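You operate a simulated robot arm through the tools that you are given. There is no shell and no other tool.

You are at the controls of a simulated robot arm. One attempt, no reset.

JOB
Swap the mushroom with the card's fault for the one before the jig, then free the tray.
Fine: faulty one into the square purple box, new one stem up; lock on FREE, then clamp open; size slide to medium; tray stays in the nest.

The check looks at the end state, three seconds after you hand in, the way a careful person would. Anything else that was tipped, shoved, dropped, spilled or broken makes it a failure.

ROBOT AND FRAMES
A 7-joint arm with a fingered hand, fixed in place. Base frame: the origin is at the foot of the arm, x ahead of it, y to its left, z up; the work surface is at about z = 740. Readings come in mm, rad, newtons and seconds.
With the tool pointing down near the work surface it reaches from about 160 to 780 mm from the base axis. Its first joint turns from -1.204 to 3.002 rad. Payload 3.4 kg.
Tool frame: the origin (TCP) lies between the finger pads and is the grasp point; the fingertips stand 39 mm ahead of it; z points along the fingers, y is the line along which they close. The gripper opens to 180 mm. The gripper's body begins 111 mm behind the TCP. The gripper is a hand of 3 fingers: y runs from the thumb to the fingers, the wrist lies at [0, 0, -262] in the tool frame.
Orientation is told as [roll, pitch, yaw] about the base's x, y, z axes, in that order, counted from this pose: with the fingers straight down and closing along the base's y, the tool's x points along the base's -x, its y along +y and its z along -z.

CONTROLS
- The arm moves only by the tool play_rows. Its argument "targets" is a list that holds one entry, the list of rows, each a list of 6 numbers: the turn, a rotation vector about the tool's x, y, z in units of 180 degrees (1.0 is 180 degrees), then the shift along the tool's x, y, z in units of 500 mm (1.0 is 500 mm). In form: [[[wx, wy, wz, x, y, z], ...]]. A call has 1 to 20 rows; each row is the pose to reach, as a shift and turn from the pose commanded when the call began, along the tool's axes at that moment. A call with a number of a shift or a turn outside -1 to 1 is refused whole. A row lasts 0.2 s, in which the tool goes at most 50 mm and 0.15 rad; a call with a longer step from one row to the next is refused whole. A pose out of reach is approached as far as the arm can. The call stops where the force on the tool passes 40 N (or 10 N more than at its start, if that is more) or the arm is blocked; 0.2 s more then pass. In this call time passes only in rows, and 0.2 s behind the last. It gives the time, the measured TCP pose, the force on the tool (base axes), the opening and the grip force at its end, in the units of the frame above (readings bear some noise), with the torque about the TCP (base axes, N m) and any sound that the robot's microphone picked up, and new pictures: "views" is both (left out), scene, wrist or none.
- Cameras (640 x 400 px; columns grow to the right, rows downward): "scene" is fixed at [402.5, -650.8, 1454.7]; the picture's right is [0.90, -0.43, 0.00], its down [-0.41, -0.86, -0.30] and it looks along [0.13, 0.27, -0.95] (base axes); focal length 337 px, centre (320, 200). "wrist" rides on the gripper at [62, -36, -128] in the tool frame; the picture's right is [0.50, 0.87, 0.00], its down [-0.75, 0.43, -0.49] and it looks along [-0.43, 0.25, 0.87] (tool axes); focal length 226 px, centre (320, 200). There is no depth. A picture from a camera that has moved, and an enlarged one, comes with that camera's place and axes in the base frame and with its lens.
- raise_lower(by): slides the trunk up (or, below 0, down) by that many mm; the arm rides with it, the base frame stays. It gives what a move gives, with no picture.
- set_fingers(finger1, finger2, thumb_bend): sets how far each is bent, from 0 (flat) to 1 (curled in); at 0.3 the hand is open as for a grip, at 0.7 the pads meet at the TCP. One left out holds its place. A second passes; each finger stops where it meets its share of the squeeze, and holds until it gets a number again. It is the only way to open and close the hand. It gives what a move gives, with no picture; readings hold the bend of each and the force on the fingers (four entries, about 0 where the hand has none), thumb and palm.
- zoom(camera, box): a new picture of the part [left, top, right, bottom] of that camera's present view, enlarged. No time passes.
- sign_off(): hands the job in; it is judged then, once.

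Places have to be worked out from the pictures, the camera data and where the tool is seen. Open the gripper and draw the arm clear of the work before you hand the job in, unless the task says otherwise.

The tools are called as a command line: name --argument value ..., lists and objects as JSON in quotes. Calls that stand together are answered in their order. play_rows: Moves the arm, as the interface text tells. Its arguments: {"type":"object","properties":{"targets":{"type":"array","items":{"type":"array","items":{"type":"array","items":{"type":"number"}}}},"views":{"type":"string","enum":["both","scene","wrist","none"]}},"required":["targets"]} The other tools are called the same way: raise_lower (by) slides the trunk up or down; set_fingers (finger1, finger2, thumb_bend) moves the fingers one by one; zoom (camera, box) takes an enlarged picture of a part of a camera's view; sign_off () hands the job in.

At the start:

```text
time_s: 0.0
ee_pos: [381.4, -351.9, 1014.4]
tcp_rot: [0.0, 0.001, 0.001]
wrist_force: [0.5, -0.1, 0.6]
moment: [-0.01, 0.0, 0.01]
opening: 180.0
gripper_force: 0.0
shape: jaw
bend: [0.3, 0.3, 0.3]
finger forces: [0.0, 0.0, 0.0, 0.0, 0.0, 0.0]
trunk travel left (down, up): [-225.0, 317.0]
```

scene: 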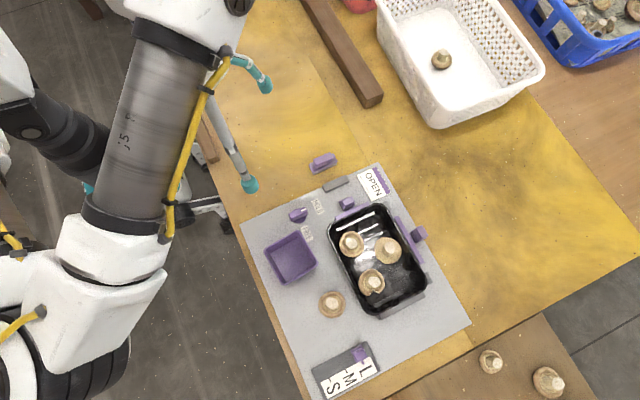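
wrist: 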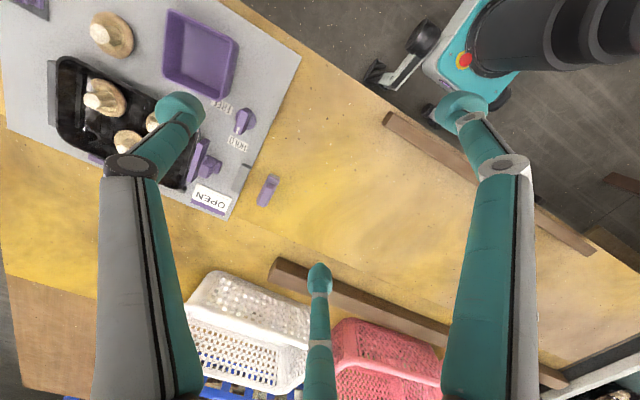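

I begin by looking closely at the jig area in both cameras to read the labels and the card.

zoom --camera "scene" --box '[230, 140, 480, 300]'

zoom --camera "scene" --box '[240, 260, 480, 400]'

zoom --camera "wrist" --box '[0, 0, 320, 220]'

```text
2.50 times, centred on (355, 220) of scene
camera zoom: at [402.5, -650.8, 1454.7], right [0.9, -0.43, 0.0], down [-0.41, -0.86, -0.3], along [0.13, 0.27, -0.95], focal length 841 px, centre (232, 150)
```

zoom: 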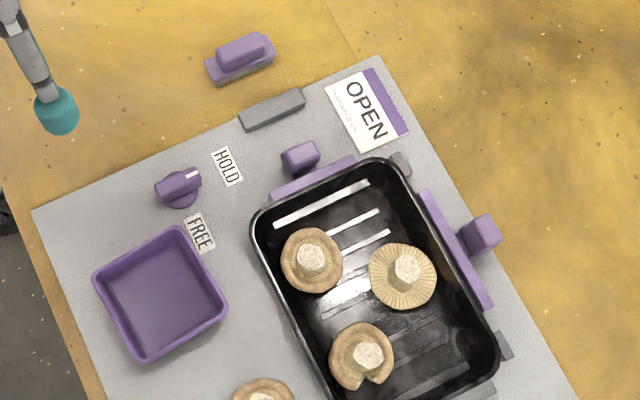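

```text
2.67 times, centred on (360, 330) of scene
camera zoom: at [402.5, -650.8, 1454.7], right [0.9, -0.43, 0.0], down [-0.41, -0.86, -0.3], along [0.13, 0.27, -0.95], focal length 898 px, centre (213, -147)
```

zoom: 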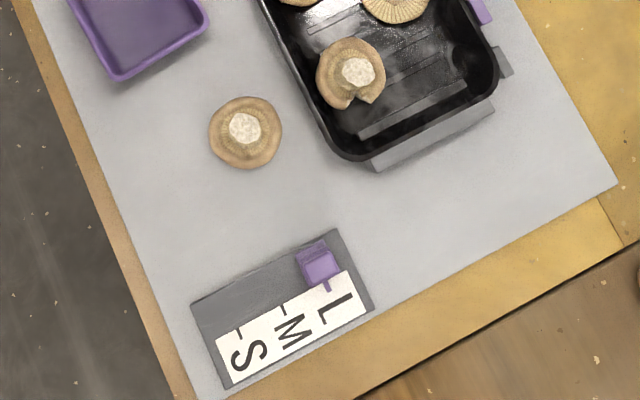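

```text
1.82 times, centred on (160, 110) of wrist
camera zoom: at [319.4, -386.9, 1142.6], right [-0.5, 0.87, 0.0], down [0.75, 0.43, 0.49], along [0.43, 0.25, -0.87], focal length 411 px, centre (611, 364)
```

zoom: 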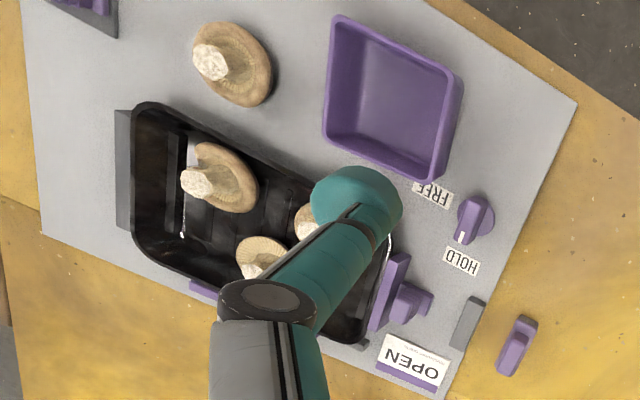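

The card beside the jig carries small print below OPEN; I zoom in hard to read it and the jig's details.

zoom --camera "scene" --box '[355, 160, 400, 205]'

zoom --camera "wrist" --box '[185, 175, 235, 222]'

zoom --camera "scene" --box '[325, 200, 435, 310]'

zoom --camera "scene" --box '[280, 140, 370, 220]'

zoom --camera "scene" --box '[380, 320, 640, 400]'

```text
8.89 times, centred on (378, 182) of scene
camera zoom: at [402.5, -650.8, 1454.7], right [0.9, -0.43, 0.0], down [-0.41, -0.86, -0.3], along [0.13, 0.27, -0.95], focal length 2992 px, centre (-191, 356)
```

zoom: 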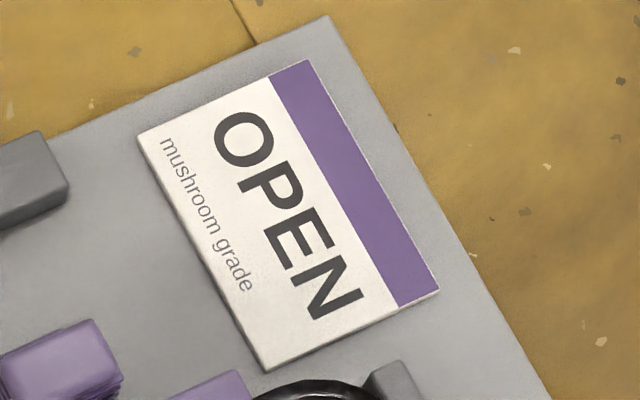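

```text
8.51 times, centred on (210, 198) of wrist
camera zoom: at [319.4, -386.9, 1142.6], right [-0.5, 0.87, 0.0], down [0.75, 0.43, 0.49], along [0.43, 0.25, -0.87], focal length 1924 px, centre (1256, 213)
```

zoom: 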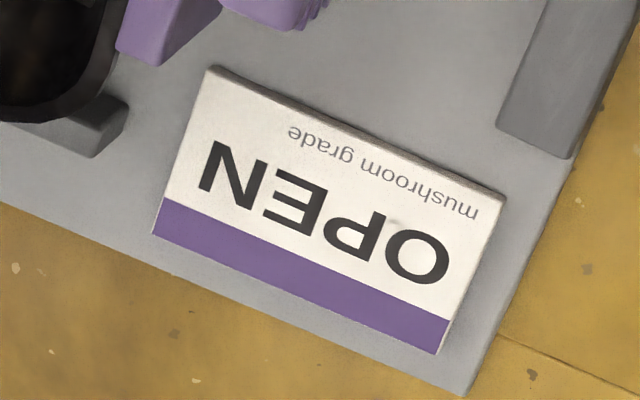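

```text
3.64 times, centred on (380, 255) of scene
camera zoom: at [402.5, -650.8, 1454.7], right [0.9, -0.43, 0.0], down [-0.41, -0.86, -0.3], along [0.13, 0.27, -0.95], focal length 1224 px, centre (102, 0)
```

zoom: 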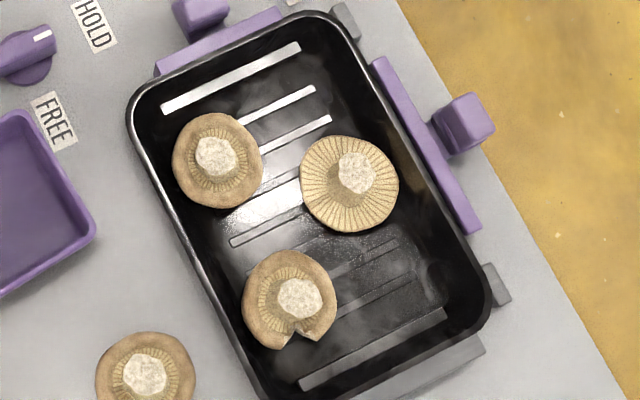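

```text
5.00 times, centred on (325, 180) of scene
camera zoom: at [402.5, -650.8, 1454.7], right [0.9, -0.43, 0.0], down [-0.41, -0.86, -0.3], along [0.13, 0.27, -0.95], focal length 1683 px, centre (295, 300)
```

zoom: 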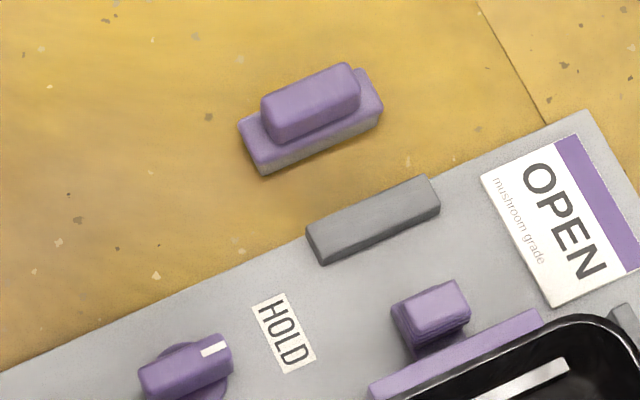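

```text
2.46 times, centred on (510, 360) of scene
camera zoom: at [402.5, -650.8, 1454.7], right [0.9, -0.43, 0.0], down [-0.41, -0.86, -0.3], along [0.13, 0.27, -0.95], focal length 828 px, centre (-148, -194)
```

zoom: 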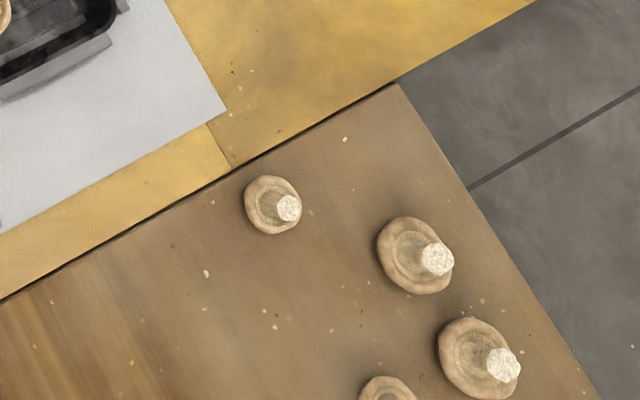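

The card reads "OPEN – mushroom grade", so the fault is the mushroom with gills spread to the rim (the right-hand one in the tray), not the notched one. I look closer at the clamps, lock knob and slide before I plan the moves.

zoom --camera "scene" --box '[385, 195, 445, 315]'

zoom --camera "scene" --box '[325, 190, 385, 230]'

zoom --camera "scene" --box '[280, 195, 330, 245]'

zoom --camera "scene" --box '[305, 335, 385, 400]'

zoom --camera "wrist" --box '[0, 0, 60, 40]'

zoom --camera "wrist" --box '[50, 40, 290, 220]'

```text
3.33 times, centred on (415, 255) of scene
camera zoom: at [402.5, -650.8, 1454.7], right [0.9, -0.43, 0.0], down [-0.41, -0.86, -0.3], along [0.13, 0.27, -0.95], focal length 1122 px, centre (3, 17)
```

zoom: 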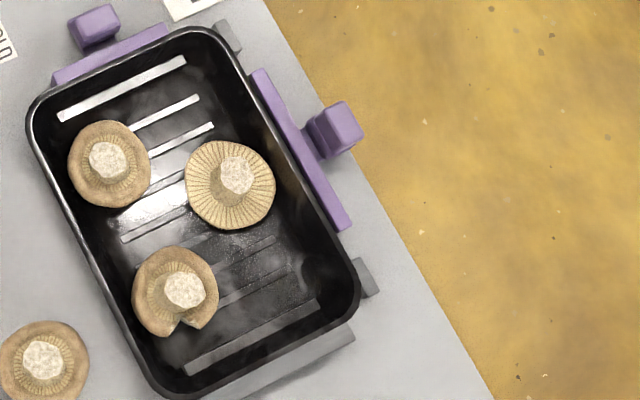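

```text
10.00 times, centred on (355, 210) of scene
camera zoom: at [402.5, -650.8, 1454.7], right [0.9, -0.43, 0.0], down [-0.41, -0.86, -0.3], along [0.13, 0.27, -0.95], focal length 3366 px, centre (-30, 100)
```

zoom: 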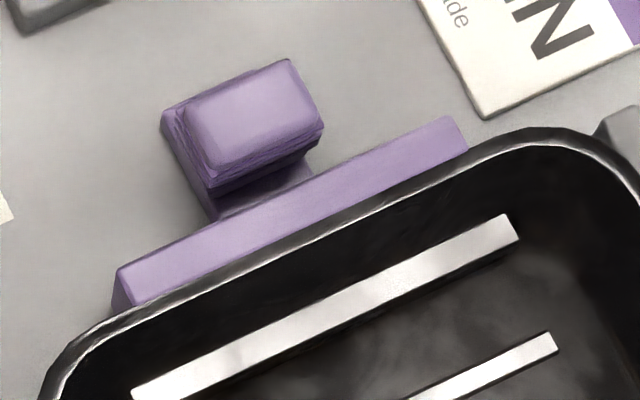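

```text
8.00 times, centred on (305, 220) of scene
camera zoom: at [402.5, -650.8, 1454.7], right [0.9, -0.43, 0.0], down [-0.41, -0.86, -0.3], along [0.13, 0.27, -0.95], focal length 2693 px, centre (440, 40)
```

zoom: 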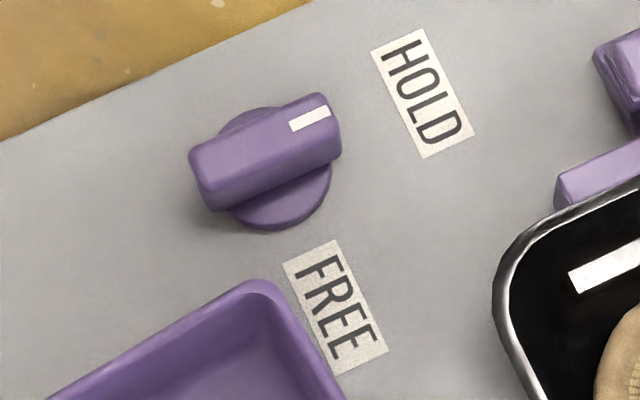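

```text
6.15 times, centred on (345, 368) of scene
camera zoom: at [402.5, -650.8, 1454.7], right [0.9, -0.43, 0.0], down [-0.41, -0.86, -0.3], along [0.13, 0.27, -0.95], focal length 2071 px, centre (166, -831)
```

zoom: 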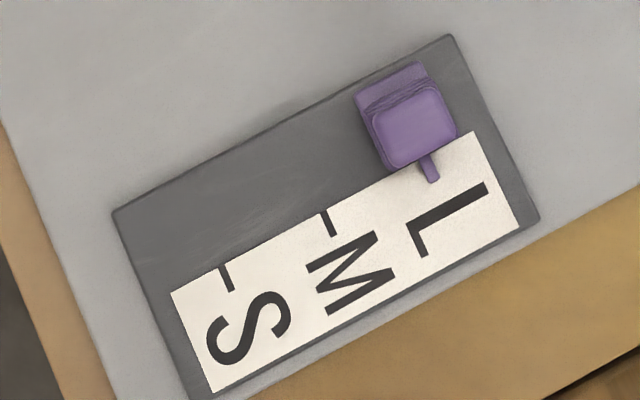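

```text
10.00 times, centred on (30, 20) of wrist
camera zoom: at [319.4, -386.9, 1142.6], right [-0.5, 0.87, 0.0], down [0.75, 0.43, 0.49], along [0.43, 0.25, -0.87], focal length 2261 px, centre (3220, 2000)
```

zoom: 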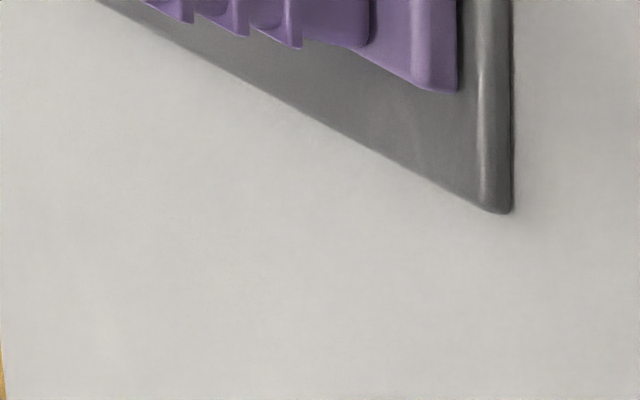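

```text
2.22 times, centred on (170, 130) of wrist
camera zoom: at [319.4, -386.9, 1142.6], right [-0.5, 0.87, 0.0], down [0.75, 0.43, 0.49], along [0.43, 0.25, -0.87], focal length 502 px, centre (653, 356)
```

zoom: 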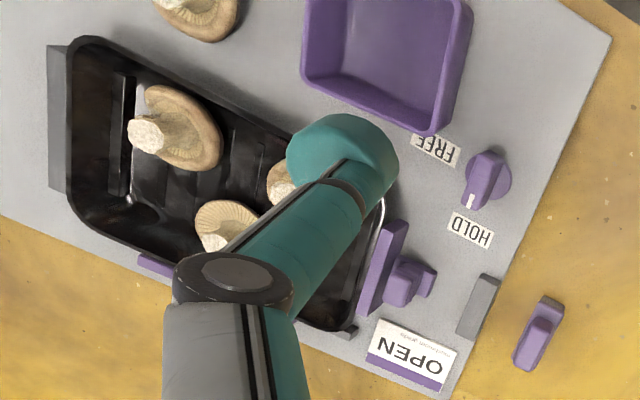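

I zoom on the purple piece lying off the plate and the top clamp from the wrist camera to understand which part is the clamp.

zoom --camera "wrist" --box '[185, 140, 295, 210]'

zoom --camera "scene" --box '[300, 145, 345, 175]'

zoom --camera "scene" --box '[395, 210, 440, 285]'

```text
5.71 times, centred on (240, 175) of wrist
camera zoom: at [319.4, -386.9, 1142.6], right [-0.5, 0.87, 0.0], down [0.75, 0.43, 0.49], along [0.43, 0.25, -0.87], focal length 1292 px, centre (777, 343)
```

zoom: 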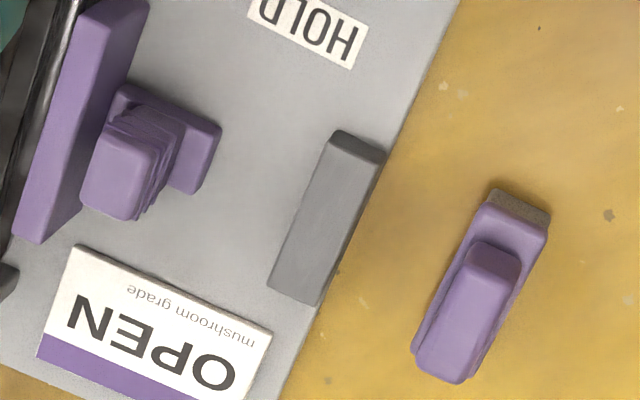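

```text
13.33 times, centred on (322, 160) of scene
camera zoom: at [402.5, -650.8, 1454.7], right [0.9, -0.43, 0.0], down [-0.41, -0.86, -0.3], along [0.13, 0.27, -0.95], focal length 4488 px, centre (287, 733)
```

zoom: 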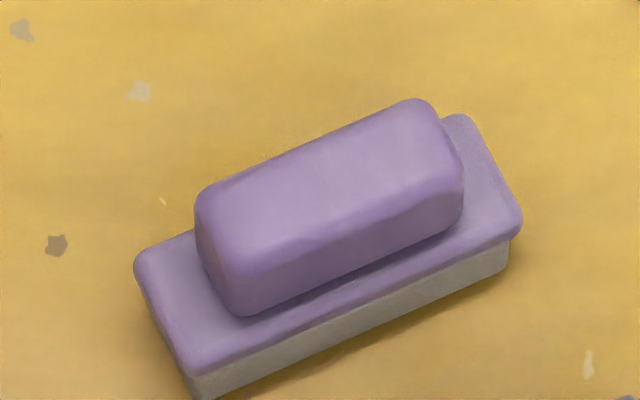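

```text
5.33 times, centred on (418, 248) of scene
camera zoom: at [402.5, -650.8, 1454.7], right [0.9, -0.43, 0.0], down [-0.41, -0.86, -0.3], along [0.13, 0.27, -0.95], focal length 1795 px, centre (-200, -53)
```

zoom: 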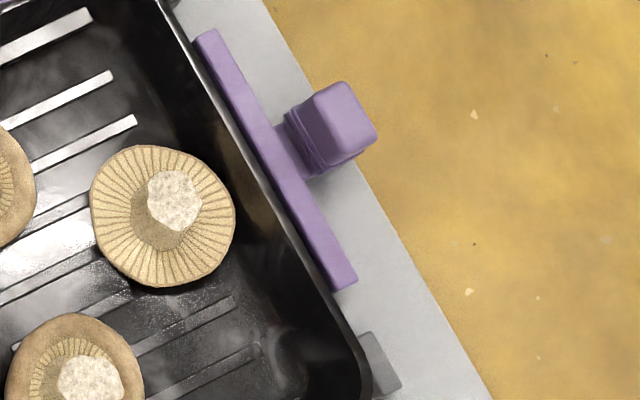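

The off-plate purple piece is just a loose brush, not a part of the jig. I move the hand up over the jig with a turn of -60° so the wrist camera can view both purple clamps from close.

play_rows --targets '[[[0, 0, 0.0417, -0.03, -0.0245, 0.0], [0, 0, 0.0833, -0.06, -0.049, 0.0], [0, 0, 0.125, -0.09, -0.0735, 0.0], [0, 0, 0.1667, -0.12, -0.098, 0.0], [0, 0, 0.2083, -0.15, -0.1225, 0.0], [0, 0, 0.25, -0.18, -0.147, 0.0], [0, 0, 0.2917, -0.21, -0.1715, 0.0], [0, 0, 0.3333, -0.24, -0.196, 0.0]]]' --views "both"

```text
time_s: 1.8
ee_pos: [498.5, -443.9, 1016.0]
tcp_rot: [0.0, -0.003, -1.05]
wrist_force: [0.1, -0.4, 0.0]
moment: [0.01, 0.01, -0.01]
opening: 179.8
gripper_force: 0.1
shape: jaw
bend: [0.3, 0.3, 0.3]
finger forces: [0.1, 0.0, 0.0, 0.0, 0.1, 0.1]
trunk travel left (down, up): [-225.0, 317.0]
camera wrist: at [436.6, -406.6, 1144.8], right [0.5, 0.86, 0.0], down [0.75, -0.43, 0.49], along [0.43, -0.25, -0.87], focal length 226 px, centre (320, 200)
```

scene: 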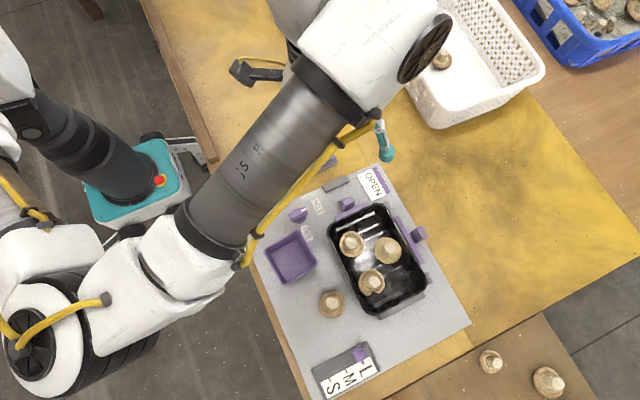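
wrist: 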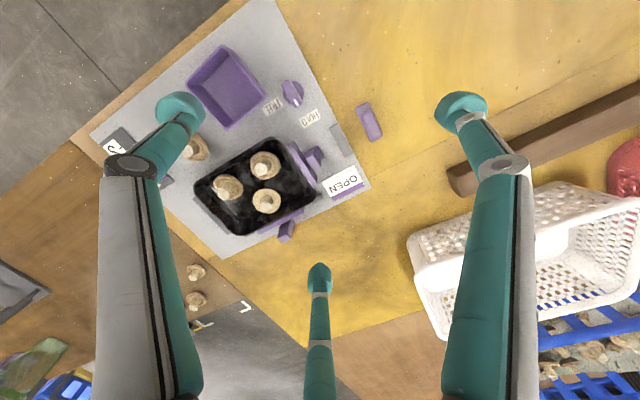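

The wrist camera now sees both clamps between the fingers; I zoom in on them.

zoom --camera "wrist" --box '[180, 120, 380, 260]'

zoom --camera "wrist" --box '[255, 190, 345, 250]'

zoom --camera "wrist" --box '[270, 70, 380, 200]'

zoom --camera "wrist" --box '[180, 130, 320, 240]'

```text
2.86 times, centred on (280, 190) of wrist
camera zoom: at [436.6, -406.6, 1144.8], right [0.5, 0.86, 0.0], down [0.75, -0.43, 0.49], along [0.43, -0.25, -0.87], focal length 646 px, centre (434, 229)
```

zoom: 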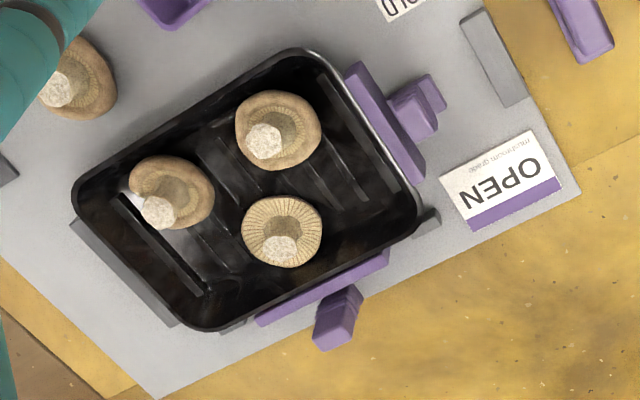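

```text
6.67 times, centred on (300, 220) of wrist
camera zoom: at [436.6, -406.6, 1144.8], right [0.5, 0.86, 0.0], down [0.75, -0.43, 0.49], along [0.43, -0.25, -0.87], focal length 1507 px, centre (453, 67)
```

zoom: 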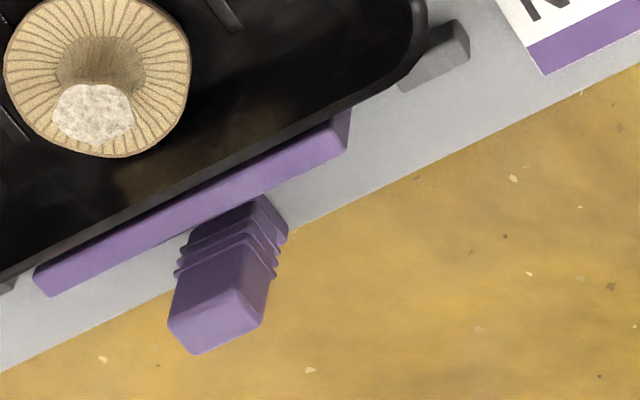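

```text
3.08 times, centred on (325, 135) of wrist
camera zoom: at [436.6, -406.6, 1144.8], right [0.5, 0.86, 0.0], down [0.75, -0.43, 0.49], along [0.43, -0.25, -0.87], focal length 696 px, centre (305, 400)
```

zoom: 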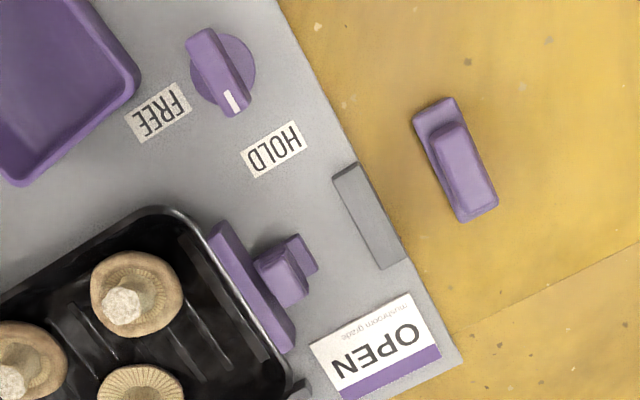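

```text
3.64 times, centred on (250, 185) of wrist
camera zoom: at [436.6, -406.6, 1144.8], right [0.5, 0.86, 0.0], down [0.75, -0.43, 0.49], along [0.43, -0.25, -0.87], focal length 822 px, centre (574, 254)
```

zoom: 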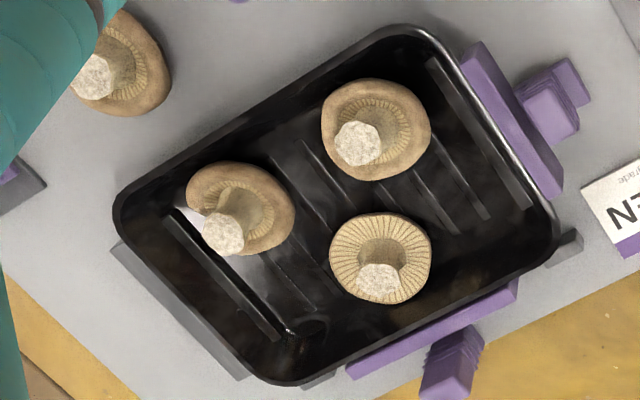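

Both clamps stand clear now. Before working I learn the hand's closing geometry in free air: bend all fingers to 0.55 and look.

set_fingers --finger1 0.55 --finger2 0.55 --thumb_bend 0.55

zoom --camera "wrist" --box '[0, 0, 640, 400]'

zoom --camera "scene" --box '[240, 0, 480, 150]'

```text
time_s: 2.8
ee_pos: [498.2, -443.7, 1016.8]
tcp_rot: [-0.001, -0.005, -1.049]
wrist_force: [-0.3, -0.1, -0.3]
moment: [0.01, 0.0, 0.01]
opening: 53.9
gripper_force: 0.1
shape: fingers
bend: [0.55, 0.55, 0.55]
finger forces: [0.0, 0.0, 0.2, 0.0, 0.0, 0.0]
trunk travel left (down, up): [-225.0, 317.0]
```

```text
1.00 times, centred on (320, 200) of wrist (not enlarged: the box is as wide or as high as the picture)
camera zoom: at [436.0, -406.2, 1145.2], right [0.5, 0.87, 0.0], down [0.75, -0.43, 0.49], along [0.43, -0.25, -0.87], focal length 226 px, centre (320, 200)
```

zoom: 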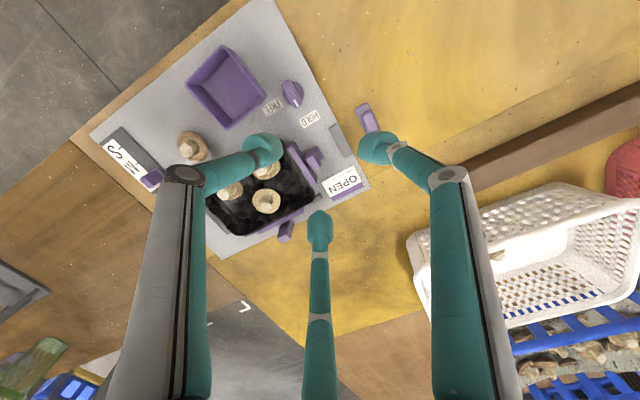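

```text
2.67 times, centred on (360, 75) of scene
camera zoom: at [402.5, -650.8, 1454.7], right [0.9, -0.43, 0.0], down [-0.41, -0.86, -0.3], along [0.13, 0.27, -0.95], focal length 898 px, centre (213, 533)
```

zoom: 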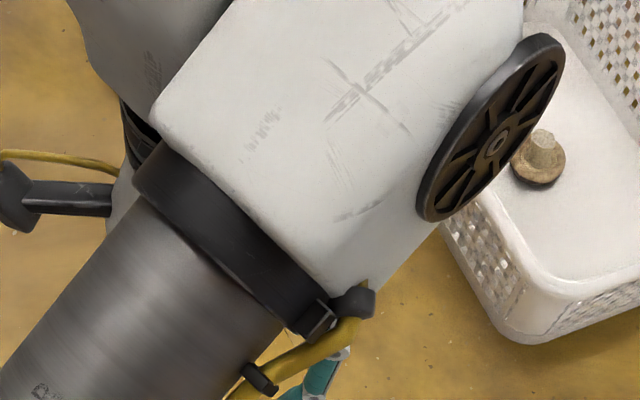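

At bend 0.55 the tips sit on about a 54 mm circle and the fingers slope outward going up, so a stem grip from above suits the mushrooms. I move above the open-gilled mushroom (about 578, -609), turning to yaw -90° so fingers avoid the side wall, to see whether that radius is reachable.

play_rows --targets '[[[0, 0, 0.0278, -0.061, -0.0043, 0], [0, 0, 0.0556, -0.122, -0.0086, 0], [0, 0, 0.0833, -0.183, -0.0129, 0], [0, 0, 0.1111, -0.244, -0.0172, 0], [0, 0, 0.1389, -0.305, -0.0215, 0], [0, 0, 0.1667, -0.366, -0.0258, 0]]]' --views "both"

```text
time_s: 4.2
ee_pos: [582.1, -610.8, 1017.0]
tcp_rot: [0.0, -0.004, -1.573]
wrist_force: [-0.4, -0.9, -0.6]
moment: [-0.01, -0.01, 0.02]
opening: 53.8
gripper_force: 0.1
shape: fingers
bend: [0.55, 0.55, 0.55]
finger forces: [0.0, 0.0, 0.0, 0.0, 0.1, 0.0]
trunk travel left (down, up): [-225.0, 317.0]
camera wrist: at [546.7, -546.6, 1145.1], right [0.87, 0.5, 0.0], down [0.43, -0.75, 0.5], along [0.25, -0.43, -0.87], focal length 226 px, centre (320, 200)
```

scene: 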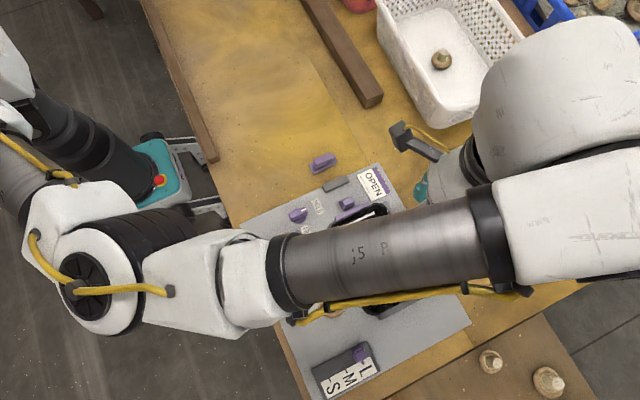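
wrist: 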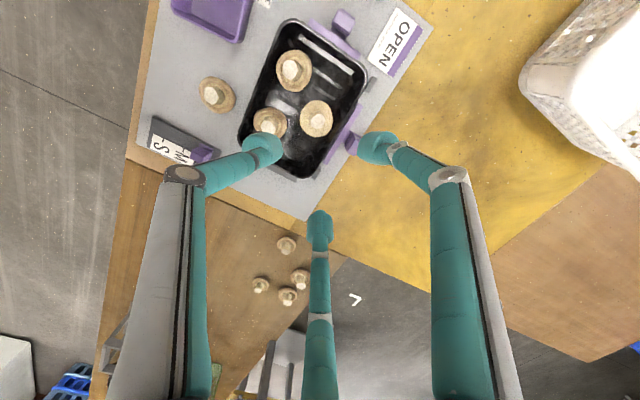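

The arm reaches the spot at z≈1017 (radius 844 mm), so lowering the trunk should keep this reach near the table. I lower it 100 mm first and check the pictures.

raise_lower --by -100

zoom --camera "scene" --box '[0, 0, 640, 400]'

zoom --camera "wrist" --box '[160, 0, 480, 220]'

```text
time_s: 5.5
ee_pos: [578.9, -609.1, 919.7]
tcp_rot: [0.004, -0.004, -1.569]
wrist_force: [0.4, 0.0, 1.6]
moment: [0.01, -0.04, -0.02]
opening: 53.6
gripper_force: 0.0
shape: fingers
bend: [0.55, 0.55, 0.55]
finger forces: [0.1, 0.1, 0.0, 0.0, 0.0, 0.1]
trunk travel left (down, up): [-125.0, 417.0]
```

```text
1.00 times, centred on (320, 200) of scene (not enlarged: the box is as wide or as high as the picture)
camera zoom: at [402.5, -650.8, 1454.7], right [0.9, -0.43, 0.0], down [-0.41, -0.86, -0.3], along [0.13, 0.27, -0.95], focal length 337 px, centre (320, 200)
```

zoom: 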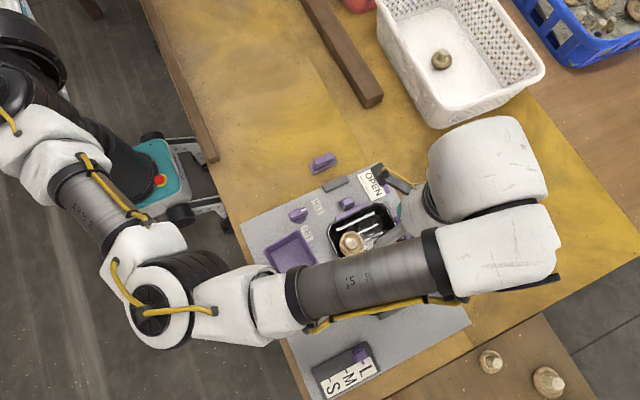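

```text
1.82 times, centred on (320, 110) of wrist
camera zoom: at [543.1, -545.6, 1047.4], right [0.87, 0.5, 0.0], down [0.43, -0.75, 0.5], along [0.25, -0.43, -0.87], focal length 411 px, centre (320, 364)
```

zoom: 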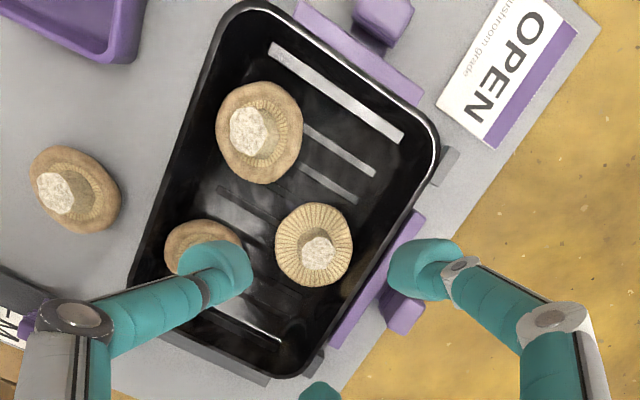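

Aligned within a few mm: the tool axis passes close to the open mushroom's stem (about 577, -608). I lower the trunk another 75 mm and look again.

raise_lower --by -75

zoom --camera "scene" --box '[240, 140, 480, 300]'

zoom --camera "wrist" --box '[160, 0, 480, 220]'

```text
time_s: 6.7
ee_pos: [578.9, -609.7, 844.8]
tcp_rot: [0.004, -0.006, -1.571]
wrist_force: [-0.2, 0.2, -0.1]
moment: [-0.01, -0.04, -0.02]
opening: 53.2
gripper_force: 0.0
shape: fingers
bend: [0.55, 0.55, 0.55]
finger forces: [0.1, 0.0, 0.1, 0.0, 0.0, 0.1]
trunk travel left (down, up): [-50.0, 492.0]
```

```text
2.50 times, centred on (360, 220) of scene
camera zoom: at [402.5, -650.8, 1454.7], right [0.9, -0.43, 0.0], down [-0.41, -0.86, -0.3], along [0.13, 0.27, -0.95], focal length 841 px, centre (220, 150)
```

zoom: 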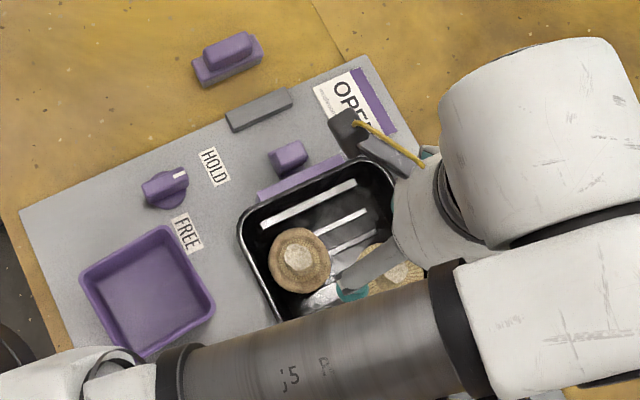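

```text
1.82 times, centred on (320, 110) of wrist
camera zoom: at [543.0, -545.4, 972.5], right [0.87, 0.5, 0.0], down [0.43, -0.75, 0.5], along [0.25, -0.43, -0.87], focal length 411 px, centre (320, 364)
```

zoom: 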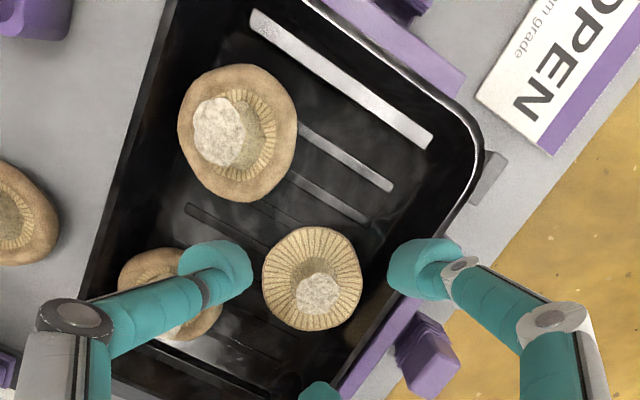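

The stem sits at about (577, -606.5), top near z 775–780. I shift 2–3 mm to centre and descend with force-stop so the fingertips surround the stem just above the gills.

play_rows --targets '[[[0, 0, 0, 0.005, -0.004, 0.015], [0, 0, 0, 0.005, -0.004, 0.03], [0, 0, 0, 0.005, -0.004, 0.045], [0, 0, 0, 0.005, -0.004, 0.06], [0, 0, 0, 0.005, -0.004, 0.07], [0, 0, 0, 0.005, -0.004, 0.076]]]' --views "wrist"

zoom --camera "wrist" --box '[200, 90, 440, 250]'

```text
time_s: 8.1
ee_pos: [577.8, -607.7, 803.9]
tcp_rot: [-0.002, -0.004, -1.57]
wrist_force: [0.1, -0.1, 0.6]
moment: [0.0, -0.01, 0.0]
opening: 53.3
gripper_force: 0.0
shape: fingers
bend: [0.55, 0.55, 0.55]
finger forces: [0.1, 0.0, 0.0, 0.1, 0.0, 0.0]
trunk travel left (down, up): [-50.0, 492.0]
camera wrist: at [542.7, -543.7, 932.3], right [0.87, 0.5, 0.0], down [0.43, -0.75, 0.5], along [0.25, -0.43, -0.87], focal length 226 px, centre (320, 200)
```

wrist: 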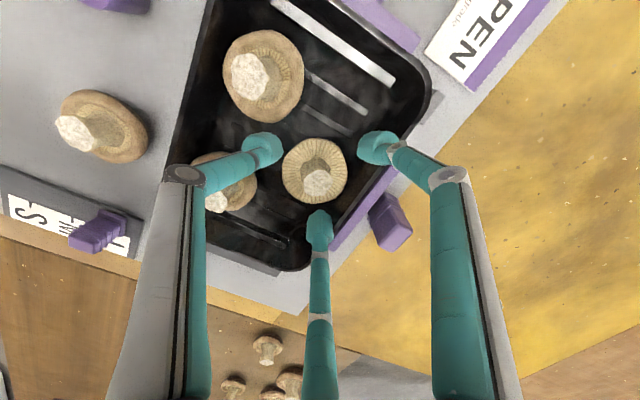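

```text
2.50 times, centred on (320, 170) of wrist
camera zoom: at [542.7, -543.7, 932.3], right [0.87, 0.5, 0.0], down [0.43, -0.75, 0.5], along [0.25, -0.43, -0.87], focal length 565 px, centre (320, 275)
```

zoom: 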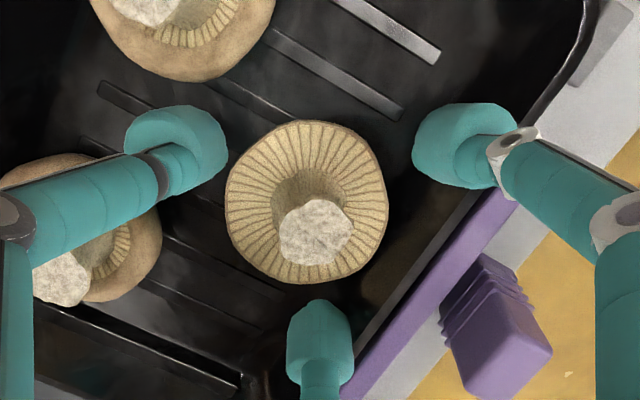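

From three views the stem top is at about (576.2, -604.7, 785) and the gills near z 763; tips are at 765. I shift 1.6/3 mm to centre on the stem, then begin to close.

play_rows --targets '[[[0, 0, 0, 0.006, -0.0032, 0.0], [0, 0, 0, 0.006, -0.0032, -0.001]]]' --views "none"

set_fingers --finger1 0.6 --finger2 0.6 --thumb_bend 0.6

zoom --camera "wrist" --box '[220, 100, 420, 240]'

```text
time_s: 8.7
ee_pos: [576.3, -604.6, 804.7]
tcp_rot: [0.001, -0.005, -1.571]
wrist_force: [0.5, 0.2, 0.3]
moment: [-0.01, 0.03, 0.01]
opening: 53.5
gripper_force: 0.0
shape: fingers
bend: [0.55, 0.55, 0.55]
finger forces: [0.0, 0.0, 0.0, 0.0, 0.1, 0.0]
trunk travel left (down, up): [-50.0, 492.0]
```

```text
time_s: 9.7
ee_pos: [576.3, -605.0, 805.0]
tcp_rot: [0.001, -0.005, -1.57]
wrist_force: [0.0, -0.6, 1.8]
moment: [-0.09, 0.02, 0.02]
opening: 34.2
gripper_force: 1.2
shape: fingers
bend: [0.6, 0.59, 0.6]
finger forces: [0.1, 2.3, 0.1, 0.0, 1.1, 0.1]
trunk travel left (down, up): [-50.0, 492.0]
```

```text
2.86 times, centred on (320, 170) of wrist
camera zoom: at [540.8, -540.4, 933.2], right [0.87, 0.5, 0.0], down [0.43, -0.75, 0.5], along [0.25, -0.43, -0.87], focal length 646 px, centre (320, 286)
```

zoom: 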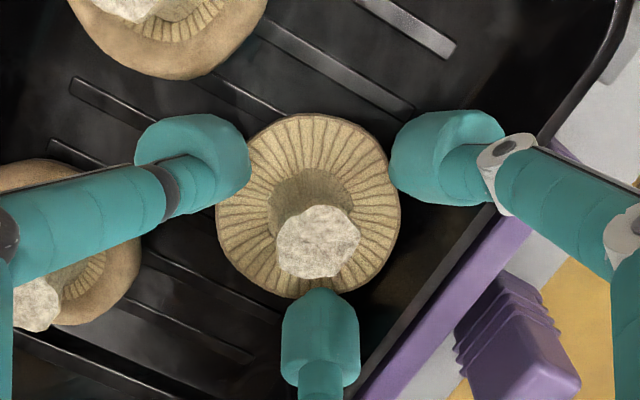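

Finger 2 and the thumb already touch the cap's rim (2.3 N, 1.1 N), so the rim stands a little higher than I judged. I reopen to 0.55, rise 8 mm and close again around the stem only.

set_fingers --finger1 0.55 --finger2 0.55 --thumb_bend 0.55

play_rows --targets '[[[0, 0, 0, 0.0, 0.0, -0.008], [0, 0, 0, 0.0, 0.0, -0.016]]]' --views "none"

set_fingers --finger1 0.6 --finger2 0.6 --thumb_bend 0.6

zoom --camera "wrist" --box '[220, 100, 420, 240]'

```text
time_s: 10.7
ee_pos: [576.7, -604.8, 804.8]
tcp_rot: [0.0, -0.003, -1.571]
wrist_force: [0.0, 0.0, 0.3]
moment: [0.04, 0.03, 0.0]
opening: 52.3
gripper_force: 0.1
shape: fingers
bend: [0.55, 0.55, 0.55]
finger forces: [0.1, 0.0, 0.0, 0.0, 0.0, 0.0]
trunk travel left (down, up): [-50.0, 492.0]
```

```text
time_s: 11.2
ee_pos: [576.3, -602.8, 812.5]
tcp_rot: [0.001, -0.003, -1.57]
wrist_force: [0.2, -0.1, -0.2]
moment: [0.01, 0.0, 0.01]
opening: 52.5
gripper_force: 0.0
shape: fingers
bend: [0.55, 0.55, 0.55]
finger forces: [0.1, 0.0, 0.1, 0.0, 0.0, 0.1]
trunk travel left (down, up): [-50.0, 492.0]
```

```text
time_s: 12.2
ee_pos: [575.7, -604.1, 811.9]
tcp_rot: [-0.001, -0.002, -1.571]
wrist_force: [1.0, -0.3, -0.5]
moment: [0.02, 0.0, -0.03]
opening: 34.0
gripper_force: 0.2
shape: fingers
bend: [0.6, 0.6, 0.6]
finger forces: [0.1, 0.0, 0.0, 0.1, 0.0, 0.0]
trunk travel left (down, up): [-50.0, 492.0]
```

```text
2.86 times, centred on (320, 170) of wrist
camera zoom: at [540.5, -540.1, 940.9], right [0.87, 0.5, 0.0], down [0.43, -0.75, 0.5], along [0.25, -0.43, -0.87], focal length 646 px, centre (320, 286)
```

zoom: 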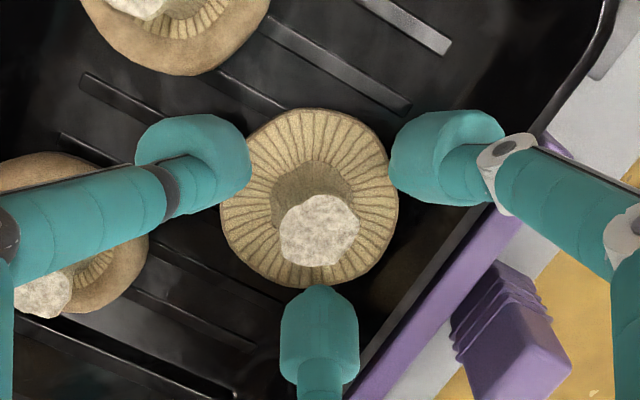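

No contact now, and the stem is centred in the three tips. I close on with small steps.

set_fingers --finger1 0.64 --finger2 0.64 --thumb_bend 0.64

zoom --camera "wrist" --box '[220, 100, 420, 240]'

```text
time_s: 13.2
ee_pos: [575.5, -603.2, 812.6]
tcp_rot: [0.001, -0.003, -1.571]
wrist_force: [0.7, 0.1, -0.6]
moment: [-0.02, 0.02, -0.02]
opening: 18.7
gripper_force: 0.1
shape: fingers
bend: [0.64, 0.64, 0.64]
finger forces: [0.0, 0.0, 0.0, 0.0, 0.0, 0.0]
trunk travel left (down, up): [-50.0, 492.0]
```

```text
2.86 times, centred on (320, 170) of wrist
camera zoom: at [540.5, -540.2, 940.9], right [0.87, 0.5, 0.0], down [0.43, -0.75, 0.5], along [0.25, -0.43, -0.87], focal length 646 px, centre (320, 286)
```

zoom: 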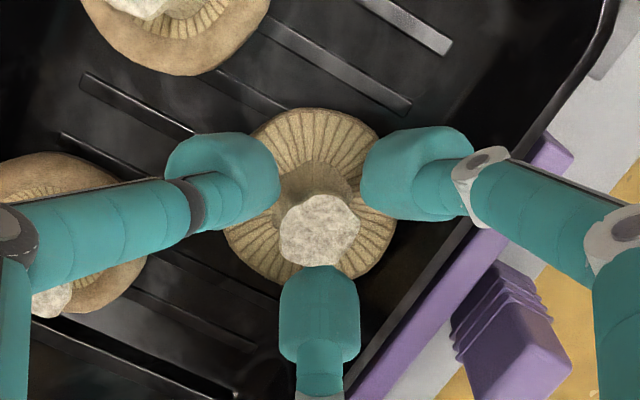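

Tips close to the stem, no contact yet; closing further to 0.68 (each finger stops at its squeeze).

set_fingers --finger1 0.68 --finger2 0.68 --thumb_bend 0.68

zoom --camera "wrist" --box '[220, 100, 420, 240]'

```text
time_s: 14.2
ee_pos: [576.4, -602.9, 813.5]
tcp_rot: [0.002, -0.004, -1.571]
wrist_force: [0.0, -0.8, 0.3]
moment: [0.03, 0.02, -0.01]
opening: 10.9
gripper_force: 3.2
shape: fingers
bend: [0.66, 0.66, 0.66]
finger forces: [2.0, 2.0, 0.0, 0.0, 2.4, 0.0]
trunk travel left (down, up): [-50.0, 492.0]
```

```text
2.86 times, centred on (320, 170) of wrist
camera zoom: at [540.5, -540.2, 940.9], right [0.87, 0.5, 0.0], down [0.43, -0.75, 0.5], along [0.25, -0.43, -0.87], focal length 646 px, centre (320, 286)
```

zoom: 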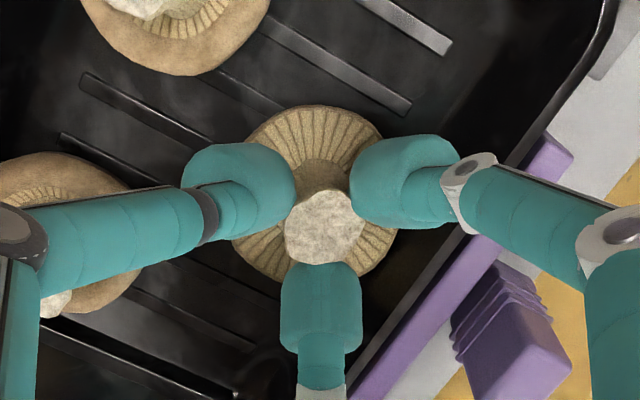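

Good even grip on the stem (2.0/2.0/2.4 N). I lift straight up by 100 mm and check that it hangs level.

play_rows --targets '[[[0, 0, 0, 0.0, 0.0, -0.02], [0, 0, 0, 0.0, 0.0, -0.05], [0, 0, 0, 0.0, 0.0, -0.09], [0, 0, 0, 0.0, 0.0, -0.13], [0, 0, 0, 0.0, 0.0, -0.17], [0, 0, 0, 0.0, 0.0, -0.2]]]' --views "both"

```text
time_s: 15.7
ee_pos: [576.7, -605.0, 912.6]
tcp_rot: [0.002, -0.006, -1.573]
wrist_force: [0.0, 0.1, -0.7]
moment: [0.01, 0.02, -0.01]
opening: 11.0
gripper_force: 3.2
shape: fingers
bend: [0.66, 0.66, 0.66]
finger forces: [1.9, 2.0, 0.0, 0.0, 2.2, 0.1]
trunk travel left (down, up): [-50.0, 492.0]
camera wrist: at [541.8, -540.2, 1040.9], right [0.87, 0.5, 0.0], down [0.43, -0.75, 0.5], along [0.25, -0.43, -0.87], focal length 226 px, centre (320, 200)
```

scene: 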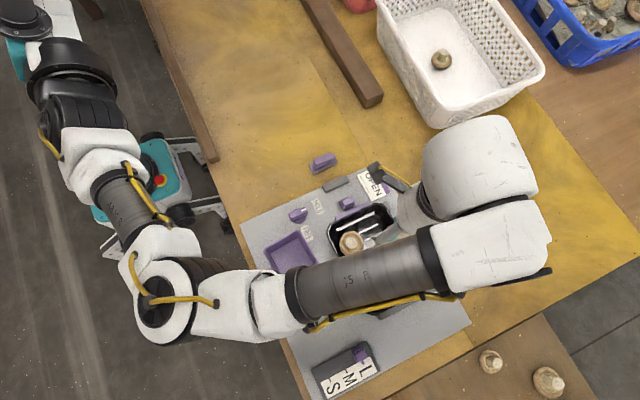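
wrist: 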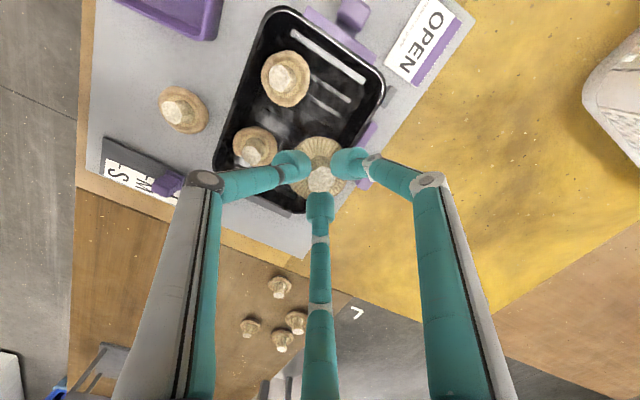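

The mushroom hangs well. I carry it over to the purple box (about 392, -539) at this height.

play_rows --targets '[[[0, 0, 0, 0.01, -0.028, 0], [0, 0, 0, 0.03, -0.084, 0], [0, 0, 0, 0.053, -0.148, 0], [0, 0, 0, 0.076, -0.212, 0], [0, 0, 0, 0.099, -0.277, 0], [0, 0, 0, 0.116, -0.325, 0], [0, 0, 0, 0.127, -0.355, 0], [0, 0, 0, 0.132, -0.369, 0]]]' --views "both"

zoom --camera "wrist" --box '[200, 60, 440, 220]'

```text
time_s: 17.4
ee_pos: [519.5, -593.9, 849.6]
tcp_rot: [0.002, -0.004, -1.567]
wrist_force: [0.4, 0.1, 1.5]
moment: [-0.02, 0.04, 0.02]
opening: 10.6
gripper_force: 3.0
shape: fingers
bend: [0.66, 0.66, 0.66]
finger forces: [2.1, 2.5, 0.0, 0.1, 2.5, 0.0]
out of reach, approached as far as the arm can: row 1, 2, 3, 4, 5, 6, 7, 8
trunk travel left (down, up): [-50.0, 492.0]
camera wrist: at [484.1, -529.3, 977.0], right [0.86, 0.5, 0.0], down [0.44, -0.75, 0.5], along [0.25, -0.43, -0.87], focal length 226 px, centre (320, 200)
```

scene: 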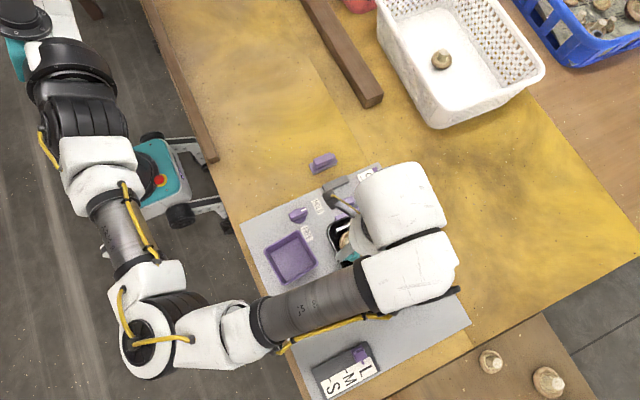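
wrist: 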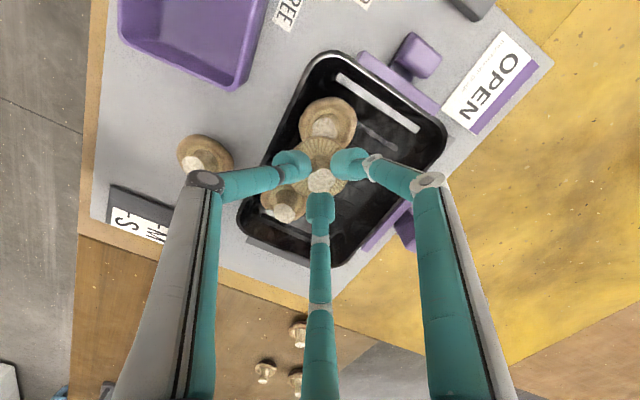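

```text
2.50 times, centred on (320, 140) of wrist
camera zoom: at [484.1, -529.3, 977.0], right [0.86, 0.5, 0.0], down [0.44, -0.75, 0.5], along [0.25, -0.43, -0.87], focal length 565 px, centre (320, 350)
```

zoom: 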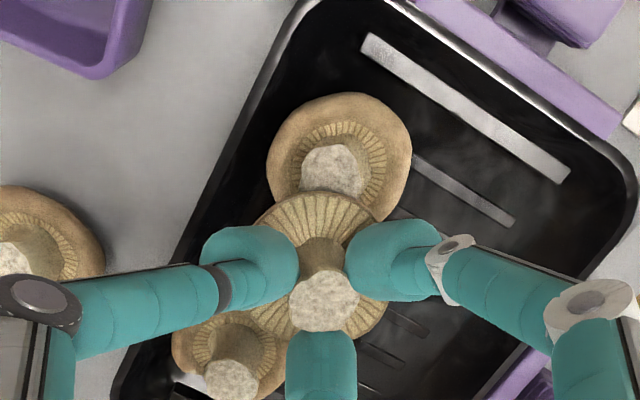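

The arm could not follow at this low trunk height and sagged to z≈850 between the other mushrooms. I raise the trunk straight up by 100 mm before anything else touches.

raise_lower --by 100

zoom --camera "wrist" --box '[120, 0, 520, 250]'

zoom --camera "scene" --box '[0, 0, 640, 400]'

```text
time_s: 18.8
ee_pos: [518.3, -596.9, 952.6]
tcp_rot: [-0.002, -0.003, -1.573]
wrist_force: [-0.2, -0.9, 0.9]
moment: [0.0, 0.02, -0.01]
opening: 10.6
gripper_force: 3.0
shape: fingers
bend: [0.66, 0.66, 0.66]
finger forces: [2.3, 2.1, 0.0, 0.1, 2.6, 0.0]
trunk travel left (down, up): [-150.0, 392.0]
```

```text
1.60 times, centred on (320, 125) of wrist
camera zoom: at [482.7, -532.3, 1081.2], right [0.87, 0.5, 0.0], down [0.44, -0.75, 0.49], along [0.25, -0.43, -0.87], focal length 362 px, centre (320, 320)
```

zoom: 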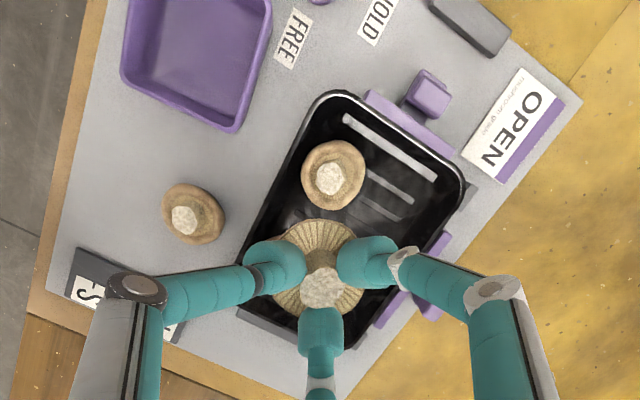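

```text
1.00 times, centred on (320, 200) of scene (not enlarged: the box is as wide or as high as the picture)
camera zoom: at [402.5, -650.8, 1454.7], right [0.9, -0.43, 0.0], down [-0.41, -0.86, -0.3], along [0.13, 0.27, -0.95], focal length 337 px, centre (320, 200)
```

zoom: 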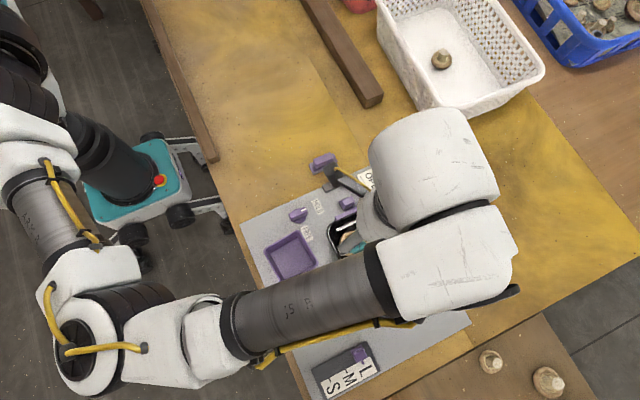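

Safe again, neighbours unmoved. I try a short move toward the box to check that the arm follows now.

play_rows --targets '[[[0, 0, 0, 0.012, -0.02, 0], [0, 0, 0, 0.025, -0.042, 0], [0, 0, 0, 0.037, -0.063, 0]]]' --views "none"

```text
time_s: 19.6
ee_pos: [494.9, -589.0, 954.4]
tcp_rot: [-0.002, -0.002, -1.569]
wrist_force: [-0.4, -0.5, 0.2]
moment: [0.01, -0.01, -0.01]
opening: 10.7
gripper_force: 4.1
shape: fingers
bend: [0.66, 0.66, 0.66]
finger forces: [2.2, 2.2, 0.0, 0.1, 2.5, 0.0]
out of reach, approached as far as the arm can: row 2, 3
trunk travel left (down, up): [-150.0, 392.0]
```

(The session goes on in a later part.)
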